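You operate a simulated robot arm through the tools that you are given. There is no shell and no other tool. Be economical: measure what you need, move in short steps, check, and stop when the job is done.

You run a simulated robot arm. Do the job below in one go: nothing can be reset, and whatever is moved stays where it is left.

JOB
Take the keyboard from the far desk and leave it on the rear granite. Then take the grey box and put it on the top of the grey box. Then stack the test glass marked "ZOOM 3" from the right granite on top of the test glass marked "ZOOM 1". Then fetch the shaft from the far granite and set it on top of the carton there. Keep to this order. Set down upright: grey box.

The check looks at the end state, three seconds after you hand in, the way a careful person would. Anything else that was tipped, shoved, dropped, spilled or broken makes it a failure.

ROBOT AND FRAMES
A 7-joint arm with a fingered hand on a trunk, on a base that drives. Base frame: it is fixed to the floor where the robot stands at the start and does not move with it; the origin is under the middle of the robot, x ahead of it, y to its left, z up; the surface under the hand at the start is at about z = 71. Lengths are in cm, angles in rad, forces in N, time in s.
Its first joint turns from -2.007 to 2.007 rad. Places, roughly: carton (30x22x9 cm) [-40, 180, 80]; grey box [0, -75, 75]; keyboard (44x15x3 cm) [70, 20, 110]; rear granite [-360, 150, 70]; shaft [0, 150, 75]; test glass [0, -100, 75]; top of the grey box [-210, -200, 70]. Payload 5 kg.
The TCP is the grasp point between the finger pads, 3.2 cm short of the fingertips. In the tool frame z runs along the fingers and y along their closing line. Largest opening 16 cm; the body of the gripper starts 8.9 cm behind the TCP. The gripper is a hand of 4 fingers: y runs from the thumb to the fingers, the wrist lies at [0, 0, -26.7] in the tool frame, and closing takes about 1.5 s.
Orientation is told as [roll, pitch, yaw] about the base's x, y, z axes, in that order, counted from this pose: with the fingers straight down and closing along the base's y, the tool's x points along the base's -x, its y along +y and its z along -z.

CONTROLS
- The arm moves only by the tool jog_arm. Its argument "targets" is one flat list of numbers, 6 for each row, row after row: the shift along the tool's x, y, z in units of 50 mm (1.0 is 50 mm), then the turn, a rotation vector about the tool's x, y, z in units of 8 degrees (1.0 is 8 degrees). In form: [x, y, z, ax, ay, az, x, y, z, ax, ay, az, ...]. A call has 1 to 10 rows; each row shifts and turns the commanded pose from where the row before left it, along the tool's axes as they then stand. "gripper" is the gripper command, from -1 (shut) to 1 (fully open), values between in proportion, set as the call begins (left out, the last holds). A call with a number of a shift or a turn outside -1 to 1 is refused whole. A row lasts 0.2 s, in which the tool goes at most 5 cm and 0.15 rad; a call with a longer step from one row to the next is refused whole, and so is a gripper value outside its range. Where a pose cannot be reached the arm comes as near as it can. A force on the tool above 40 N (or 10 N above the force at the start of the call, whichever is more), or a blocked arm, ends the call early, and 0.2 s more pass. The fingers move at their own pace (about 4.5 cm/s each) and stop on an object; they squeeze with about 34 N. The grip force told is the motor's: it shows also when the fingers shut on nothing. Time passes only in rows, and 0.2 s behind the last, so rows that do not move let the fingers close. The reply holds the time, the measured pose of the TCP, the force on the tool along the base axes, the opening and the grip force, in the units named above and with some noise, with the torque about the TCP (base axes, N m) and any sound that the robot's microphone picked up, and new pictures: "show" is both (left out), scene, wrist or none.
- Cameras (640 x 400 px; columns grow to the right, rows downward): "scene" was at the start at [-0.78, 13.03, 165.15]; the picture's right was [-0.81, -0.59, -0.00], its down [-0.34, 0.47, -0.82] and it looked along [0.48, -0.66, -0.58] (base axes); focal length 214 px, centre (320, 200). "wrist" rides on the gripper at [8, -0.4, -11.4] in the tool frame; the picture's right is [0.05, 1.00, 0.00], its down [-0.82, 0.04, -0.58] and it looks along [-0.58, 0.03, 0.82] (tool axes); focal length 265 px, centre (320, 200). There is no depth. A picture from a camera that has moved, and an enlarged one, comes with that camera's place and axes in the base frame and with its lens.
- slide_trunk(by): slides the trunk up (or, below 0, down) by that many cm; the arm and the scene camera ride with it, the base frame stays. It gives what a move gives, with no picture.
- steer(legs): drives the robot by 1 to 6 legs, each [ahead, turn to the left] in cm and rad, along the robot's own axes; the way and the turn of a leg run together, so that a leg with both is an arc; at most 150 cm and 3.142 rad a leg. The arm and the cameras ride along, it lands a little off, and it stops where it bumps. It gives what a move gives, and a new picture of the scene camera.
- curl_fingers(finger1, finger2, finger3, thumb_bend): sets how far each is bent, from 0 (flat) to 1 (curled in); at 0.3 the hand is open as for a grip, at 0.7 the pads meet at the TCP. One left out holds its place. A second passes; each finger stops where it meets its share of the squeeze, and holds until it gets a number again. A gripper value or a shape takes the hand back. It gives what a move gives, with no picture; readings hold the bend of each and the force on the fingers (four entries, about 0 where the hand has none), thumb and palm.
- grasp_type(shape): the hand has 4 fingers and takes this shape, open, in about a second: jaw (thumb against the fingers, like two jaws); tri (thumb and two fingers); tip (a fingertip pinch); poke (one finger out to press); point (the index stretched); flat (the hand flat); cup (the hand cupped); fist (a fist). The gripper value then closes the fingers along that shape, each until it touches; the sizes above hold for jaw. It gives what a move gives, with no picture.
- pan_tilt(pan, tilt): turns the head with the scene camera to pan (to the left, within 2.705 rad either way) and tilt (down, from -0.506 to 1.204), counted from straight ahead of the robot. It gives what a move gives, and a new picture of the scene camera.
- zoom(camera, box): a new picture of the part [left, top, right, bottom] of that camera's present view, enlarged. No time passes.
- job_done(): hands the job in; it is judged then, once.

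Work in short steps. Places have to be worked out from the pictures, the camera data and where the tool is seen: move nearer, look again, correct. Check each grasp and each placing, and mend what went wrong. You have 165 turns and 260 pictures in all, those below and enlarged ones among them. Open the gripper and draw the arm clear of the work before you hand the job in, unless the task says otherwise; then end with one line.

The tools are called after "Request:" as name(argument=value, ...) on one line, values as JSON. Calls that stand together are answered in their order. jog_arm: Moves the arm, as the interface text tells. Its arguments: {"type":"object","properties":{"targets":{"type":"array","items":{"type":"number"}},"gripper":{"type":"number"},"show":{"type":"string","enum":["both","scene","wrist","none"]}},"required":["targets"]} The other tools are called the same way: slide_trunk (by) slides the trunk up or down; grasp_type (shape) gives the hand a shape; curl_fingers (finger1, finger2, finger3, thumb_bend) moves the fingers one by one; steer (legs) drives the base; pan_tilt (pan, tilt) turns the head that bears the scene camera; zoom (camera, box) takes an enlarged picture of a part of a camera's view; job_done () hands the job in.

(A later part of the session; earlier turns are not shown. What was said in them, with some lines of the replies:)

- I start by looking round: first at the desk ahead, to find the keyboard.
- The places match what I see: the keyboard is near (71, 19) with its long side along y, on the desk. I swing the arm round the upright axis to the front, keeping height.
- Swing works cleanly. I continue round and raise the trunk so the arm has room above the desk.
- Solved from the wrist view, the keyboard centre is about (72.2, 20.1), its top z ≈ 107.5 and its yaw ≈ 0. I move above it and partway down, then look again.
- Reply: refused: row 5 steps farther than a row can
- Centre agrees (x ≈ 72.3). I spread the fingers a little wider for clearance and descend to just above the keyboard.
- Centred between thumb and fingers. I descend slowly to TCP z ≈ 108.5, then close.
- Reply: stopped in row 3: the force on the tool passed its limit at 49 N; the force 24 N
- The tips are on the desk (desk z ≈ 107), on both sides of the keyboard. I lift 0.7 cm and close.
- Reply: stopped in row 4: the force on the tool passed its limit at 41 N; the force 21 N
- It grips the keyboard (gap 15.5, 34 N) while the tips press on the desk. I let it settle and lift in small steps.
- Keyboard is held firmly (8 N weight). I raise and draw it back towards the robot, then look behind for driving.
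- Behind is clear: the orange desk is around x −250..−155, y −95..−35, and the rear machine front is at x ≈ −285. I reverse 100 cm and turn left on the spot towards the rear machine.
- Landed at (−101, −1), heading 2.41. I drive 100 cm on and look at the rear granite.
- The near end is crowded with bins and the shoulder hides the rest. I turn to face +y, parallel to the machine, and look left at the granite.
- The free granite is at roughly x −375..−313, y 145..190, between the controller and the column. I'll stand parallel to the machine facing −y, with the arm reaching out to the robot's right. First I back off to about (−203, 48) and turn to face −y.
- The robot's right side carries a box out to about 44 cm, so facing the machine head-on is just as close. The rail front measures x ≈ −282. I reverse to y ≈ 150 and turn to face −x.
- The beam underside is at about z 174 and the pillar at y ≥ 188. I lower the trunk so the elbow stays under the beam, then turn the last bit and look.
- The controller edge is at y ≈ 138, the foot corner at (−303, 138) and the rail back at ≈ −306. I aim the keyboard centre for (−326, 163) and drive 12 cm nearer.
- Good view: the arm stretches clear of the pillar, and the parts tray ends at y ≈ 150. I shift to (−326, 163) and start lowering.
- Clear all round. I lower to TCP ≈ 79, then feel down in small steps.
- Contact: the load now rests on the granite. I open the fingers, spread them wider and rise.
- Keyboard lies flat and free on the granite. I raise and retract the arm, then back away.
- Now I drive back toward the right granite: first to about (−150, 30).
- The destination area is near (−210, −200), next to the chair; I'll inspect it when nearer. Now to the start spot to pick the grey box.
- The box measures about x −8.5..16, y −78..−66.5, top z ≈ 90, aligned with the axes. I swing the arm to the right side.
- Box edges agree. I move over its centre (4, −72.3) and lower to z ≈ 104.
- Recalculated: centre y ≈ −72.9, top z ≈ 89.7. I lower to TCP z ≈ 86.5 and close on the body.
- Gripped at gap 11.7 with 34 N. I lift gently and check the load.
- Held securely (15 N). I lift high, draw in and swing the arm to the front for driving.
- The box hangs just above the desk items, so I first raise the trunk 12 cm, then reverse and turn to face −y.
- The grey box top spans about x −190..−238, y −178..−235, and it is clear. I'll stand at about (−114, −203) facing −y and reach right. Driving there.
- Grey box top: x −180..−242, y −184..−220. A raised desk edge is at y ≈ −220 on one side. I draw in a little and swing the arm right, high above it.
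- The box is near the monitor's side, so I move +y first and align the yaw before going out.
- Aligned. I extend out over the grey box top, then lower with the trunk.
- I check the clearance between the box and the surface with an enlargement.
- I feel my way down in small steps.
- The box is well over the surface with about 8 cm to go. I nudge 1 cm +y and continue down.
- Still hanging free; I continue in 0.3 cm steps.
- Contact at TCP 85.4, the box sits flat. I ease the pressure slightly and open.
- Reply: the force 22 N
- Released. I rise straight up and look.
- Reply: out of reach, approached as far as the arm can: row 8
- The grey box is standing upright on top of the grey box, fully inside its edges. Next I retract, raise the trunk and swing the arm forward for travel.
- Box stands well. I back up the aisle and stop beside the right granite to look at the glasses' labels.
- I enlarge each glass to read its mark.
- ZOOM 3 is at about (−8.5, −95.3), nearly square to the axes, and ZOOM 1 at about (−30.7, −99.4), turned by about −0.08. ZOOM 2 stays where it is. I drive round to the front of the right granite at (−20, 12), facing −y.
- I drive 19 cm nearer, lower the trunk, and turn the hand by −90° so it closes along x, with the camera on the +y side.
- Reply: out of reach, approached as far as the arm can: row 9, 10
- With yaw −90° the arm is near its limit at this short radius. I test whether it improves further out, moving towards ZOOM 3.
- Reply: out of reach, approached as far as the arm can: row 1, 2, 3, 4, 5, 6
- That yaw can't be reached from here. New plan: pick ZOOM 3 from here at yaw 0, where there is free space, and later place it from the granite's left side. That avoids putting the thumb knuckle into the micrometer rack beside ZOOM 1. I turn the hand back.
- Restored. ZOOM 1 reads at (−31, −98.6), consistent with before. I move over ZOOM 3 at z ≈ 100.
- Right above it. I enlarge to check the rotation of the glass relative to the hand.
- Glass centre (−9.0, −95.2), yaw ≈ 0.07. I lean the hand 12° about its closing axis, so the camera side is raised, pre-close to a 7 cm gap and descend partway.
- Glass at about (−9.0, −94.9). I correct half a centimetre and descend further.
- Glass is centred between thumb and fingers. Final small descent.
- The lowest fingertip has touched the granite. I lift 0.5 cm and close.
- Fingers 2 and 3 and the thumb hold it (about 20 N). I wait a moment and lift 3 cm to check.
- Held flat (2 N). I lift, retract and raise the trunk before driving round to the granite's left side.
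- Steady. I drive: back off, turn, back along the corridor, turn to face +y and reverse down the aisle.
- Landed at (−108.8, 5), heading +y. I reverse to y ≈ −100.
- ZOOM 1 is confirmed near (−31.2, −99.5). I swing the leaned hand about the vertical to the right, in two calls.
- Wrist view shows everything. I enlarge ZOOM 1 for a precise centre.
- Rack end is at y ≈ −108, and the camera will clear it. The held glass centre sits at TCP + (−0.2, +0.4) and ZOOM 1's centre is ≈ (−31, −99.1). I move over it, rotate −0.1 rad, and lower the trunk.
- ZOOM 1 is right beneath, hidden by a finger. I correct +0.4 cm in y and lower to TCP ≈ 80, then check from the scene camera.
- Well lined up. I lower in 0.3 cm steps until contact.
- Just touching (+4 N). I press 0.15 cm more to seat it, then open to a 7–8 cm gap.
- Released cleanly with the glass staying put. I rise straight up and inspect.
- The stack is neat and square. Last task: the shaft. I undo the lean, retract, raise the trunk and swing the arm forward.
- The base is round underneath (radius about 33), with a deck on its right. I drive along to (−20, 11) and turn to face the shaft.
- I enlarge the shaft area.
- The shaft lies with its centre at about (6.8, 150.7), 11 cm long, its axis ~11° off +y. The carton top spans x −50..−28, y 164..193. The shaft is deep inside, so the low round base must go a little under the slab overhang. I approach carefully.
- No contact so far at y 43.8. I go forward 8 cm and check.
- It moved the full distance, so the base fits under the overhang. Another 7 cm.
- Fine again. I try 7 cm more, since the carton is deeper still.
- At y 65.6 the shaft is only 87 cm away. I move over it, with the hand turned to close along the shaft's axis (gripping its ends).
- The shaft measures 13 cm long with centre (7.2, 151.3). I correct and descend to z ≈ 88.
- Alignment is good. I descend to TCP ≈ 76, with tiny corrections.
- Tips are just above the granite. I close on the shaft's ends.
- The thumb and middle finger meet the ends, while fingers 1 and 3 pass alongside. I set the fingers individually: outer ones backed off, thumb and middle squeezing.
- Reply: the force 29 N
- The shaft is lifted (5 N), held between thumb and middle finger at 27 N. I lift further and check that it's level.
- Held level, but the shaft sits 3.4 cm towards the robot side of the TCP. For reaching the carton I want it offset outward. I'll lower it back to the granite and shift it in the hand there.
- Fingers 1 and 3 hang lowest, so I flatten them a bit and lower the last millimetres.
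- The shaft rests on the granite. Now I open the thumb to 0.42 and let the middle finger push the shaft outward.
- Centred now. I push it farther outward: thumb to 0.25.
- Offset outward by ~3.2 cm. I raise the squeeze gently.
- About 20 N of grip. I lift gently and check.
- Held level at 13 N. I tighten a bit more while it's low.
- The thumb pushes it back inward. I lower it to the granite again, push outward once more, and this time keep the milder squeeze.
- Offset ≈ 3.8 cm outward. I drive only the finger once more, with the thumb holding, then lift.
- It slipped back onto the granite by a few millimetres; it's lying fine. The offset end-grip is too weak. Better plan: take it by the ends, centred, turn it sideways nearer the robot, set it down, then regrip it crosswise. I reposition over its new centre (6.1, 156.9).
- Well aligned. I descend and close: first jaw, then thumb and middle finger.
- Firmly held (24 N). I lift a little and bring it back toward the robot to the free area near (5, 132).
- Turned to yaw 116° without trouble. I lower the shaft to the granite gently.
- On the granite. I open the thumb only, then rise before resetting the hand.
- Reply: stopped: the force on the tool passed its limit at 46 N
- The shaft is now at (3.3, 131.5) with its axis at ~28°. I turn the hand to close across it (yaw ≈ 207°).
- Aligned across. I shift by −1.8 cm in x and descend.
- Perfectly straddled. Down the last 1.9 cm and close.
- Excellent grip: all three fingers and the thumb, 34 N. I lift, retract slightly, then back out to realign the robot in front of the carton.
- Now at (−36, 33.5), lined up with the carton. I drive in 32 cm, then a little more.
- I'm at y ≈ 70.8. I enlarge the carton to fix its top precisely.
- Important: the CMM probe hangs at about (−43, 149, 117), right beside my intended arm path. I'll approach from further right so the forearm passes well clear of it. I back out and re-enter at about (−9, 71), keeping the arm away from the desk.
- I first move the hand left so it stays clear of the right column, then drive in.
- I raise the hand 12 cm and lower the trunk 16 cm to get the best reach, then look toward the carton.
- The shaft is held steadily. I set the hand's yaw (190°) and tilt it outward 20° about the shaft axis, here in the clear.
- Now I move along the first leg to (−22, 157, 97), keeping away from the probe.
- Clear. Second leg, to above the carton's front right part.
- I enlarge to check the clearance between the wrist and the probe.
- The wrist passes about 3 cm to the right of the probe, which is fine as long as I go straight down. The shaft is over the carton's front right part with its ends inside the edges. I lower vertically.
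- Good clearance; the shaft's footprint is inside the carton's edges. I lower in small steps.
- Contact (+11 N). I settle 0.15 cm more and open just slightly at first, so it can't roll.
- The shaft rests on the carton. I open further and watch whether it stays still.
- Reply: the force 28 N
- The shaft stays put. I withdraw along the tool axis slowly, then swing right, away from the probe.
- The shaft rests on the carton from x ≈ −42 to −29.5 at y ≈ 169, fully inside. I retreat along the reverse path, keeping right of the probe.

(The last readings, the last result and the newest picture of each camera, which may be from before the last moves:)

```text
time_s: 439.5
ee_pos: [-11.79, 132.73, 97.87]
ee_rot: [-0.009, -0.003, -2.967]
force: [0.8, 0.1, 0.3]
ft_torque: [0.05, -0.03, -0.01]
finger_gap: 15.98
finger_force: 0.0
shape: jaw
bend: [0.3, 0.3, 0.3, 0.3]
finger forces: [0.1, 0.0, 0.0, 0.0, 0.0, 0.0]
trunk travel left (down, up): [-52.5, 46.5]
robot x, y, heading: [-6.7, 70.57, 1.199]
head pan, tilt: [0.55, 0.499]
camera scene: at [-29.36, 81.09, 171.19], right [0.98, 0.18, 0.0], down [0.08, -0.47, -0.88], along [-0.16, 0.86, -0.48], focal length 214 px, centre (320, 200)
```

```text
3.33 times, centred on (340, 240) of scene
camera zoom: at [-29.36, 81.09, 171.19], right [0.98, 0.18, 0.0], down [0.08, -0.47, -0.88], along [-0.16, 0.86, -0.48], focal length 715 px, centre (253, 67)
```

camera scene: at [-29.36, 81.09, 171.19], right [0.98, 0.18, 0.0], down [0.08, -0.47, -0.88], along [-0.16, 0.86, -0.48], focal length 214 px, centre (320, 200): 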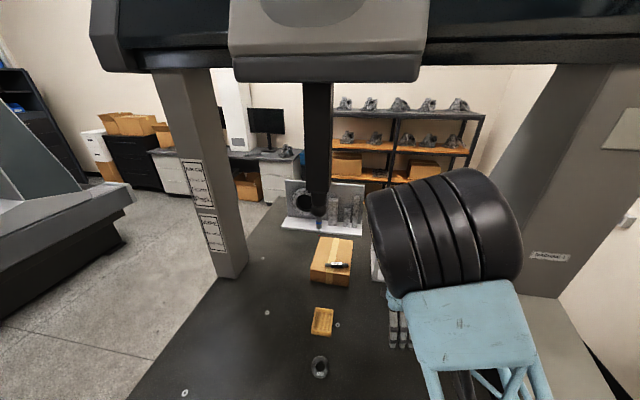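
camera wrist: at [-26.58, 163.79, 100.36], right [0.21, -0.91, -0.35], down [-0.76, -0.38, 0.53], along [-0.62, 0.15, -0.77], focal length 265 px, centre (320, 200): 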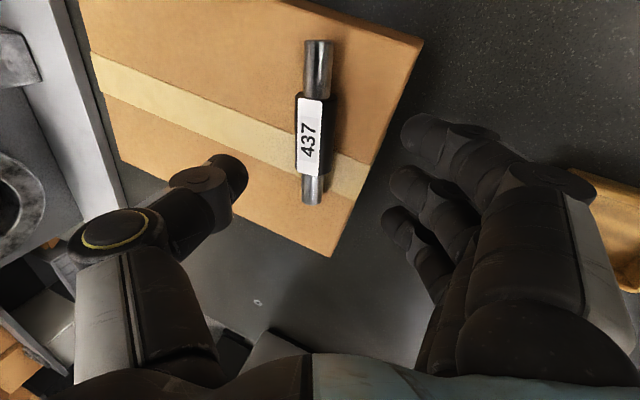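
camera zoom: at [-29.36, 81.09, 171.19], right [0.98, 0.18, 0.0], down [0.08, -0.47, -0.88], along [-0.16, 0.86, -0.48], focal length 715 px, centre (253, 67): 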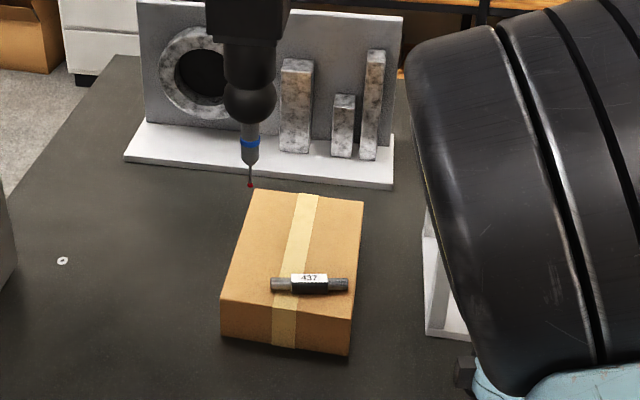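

The shaft lies securely on the carton. I raise the hand and back the robot away before handing in.

Request:
jog_arm(targets=[0, 0, -0.8, 0, 0, 0, 0, 0, -0.8, 0, 0, 0, 0, 0.6, -0.5, 0, 0, 0], show="none")

Request:
steer(legs=[[-40, 0]])

Request:
zoom(camera="scene", box=[240, 150, 440, 290])

```text
time_s: 440.3
ee_pos: [-11.11, 129.81, 108.2]
ee_rot: [-0.009, -0.003, -2.967]
force: [-0.1, -0.5, 0.8]
ft_torque: [0.0, 0.04, -0.04]
finger_gap: 15.98
finger_force: 0.1
shape: jaw
bend: [0.3, 0.3, 0.3, 0.3]
finger forces: [0.0, 0.1, 0.0, 0.0, 0.0, 0.0]
trunk travel left (down, up): [-52.5, 46.5]
robot x, y, heading: [-6.9, 70.64, 1.205]
head pan, tilt: [0.55, 0.499]
```

```text
time_s: 442.8
ee_pos: [-26.18, 91.77, 108.22]
ee_rot: [-0.011, -0.005, -2.968]
force: [-0.7, -0.6, -0.2]
ft_torque: [-0.01, 0.0, 0.0]
finger_gap: 16.01
finger_force: 0.0
shape: jaw
bend: [0.3, 0.3, 0.3, 0.3]
finger forces: [0.0, 0.0, 0.1, 0.1, 0.1, 0.1]
trunk travel left (down, up): [-52.5, 46.5]
robot x, y, heading: [-21.38, 32.26, 1.2]
head pan, tilt: [0.55, 0.499]
camera scene: at [-44.3, 42.86, 171.2], right [0.98, 0.18, 0.0], down [0.08, -0.47, -0.88], along [-0.16, 0.86, -0.48], focal length 214 px, centre (320, 200)
```

scene: 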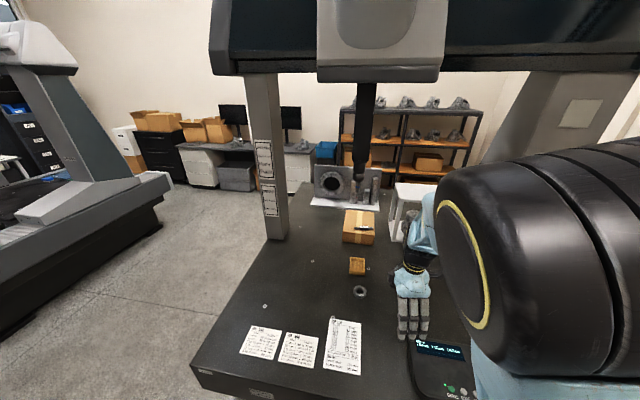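

```text
2.86 times, centred on (340, 220) of scene
camera zoom: at [-44.3, 42.86, 171.2], right [0.98, 0.18, 0.0], down [0.08, -0.47, -0.88], along [-0.16, 0.86, -0.48], focal length 613 px, centre (263, 143)
```

zoom: 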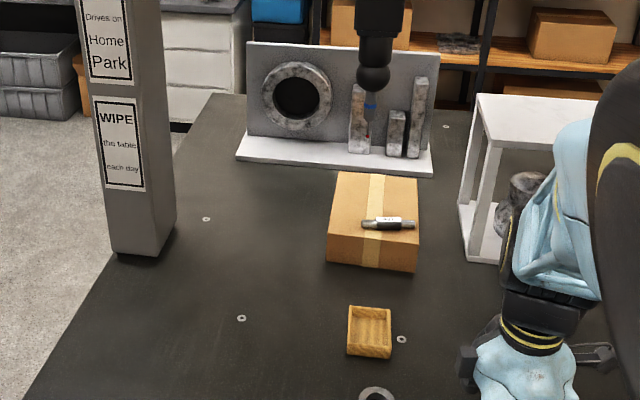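

Everything is in place: the keyboard on the rear granite, the grey box upright on its top, ZOOM 3 on ZOOM 1, and the shaft on the carton. The gripper is open and the arm is clear, so I hand in.

Request:
job_done()

```text
The job is handed in.
```

The job is handed in, all four steps done in order: the keyboard is on the rear granite, the grey box stands upright on top of the grey box, ZOOM 3 is stacked on ZOOM 1, and the shaft lies on the carton. On the way, the shaft slipped a few millimetres back onto the far granite once and was regripped; I saw no harm to it.
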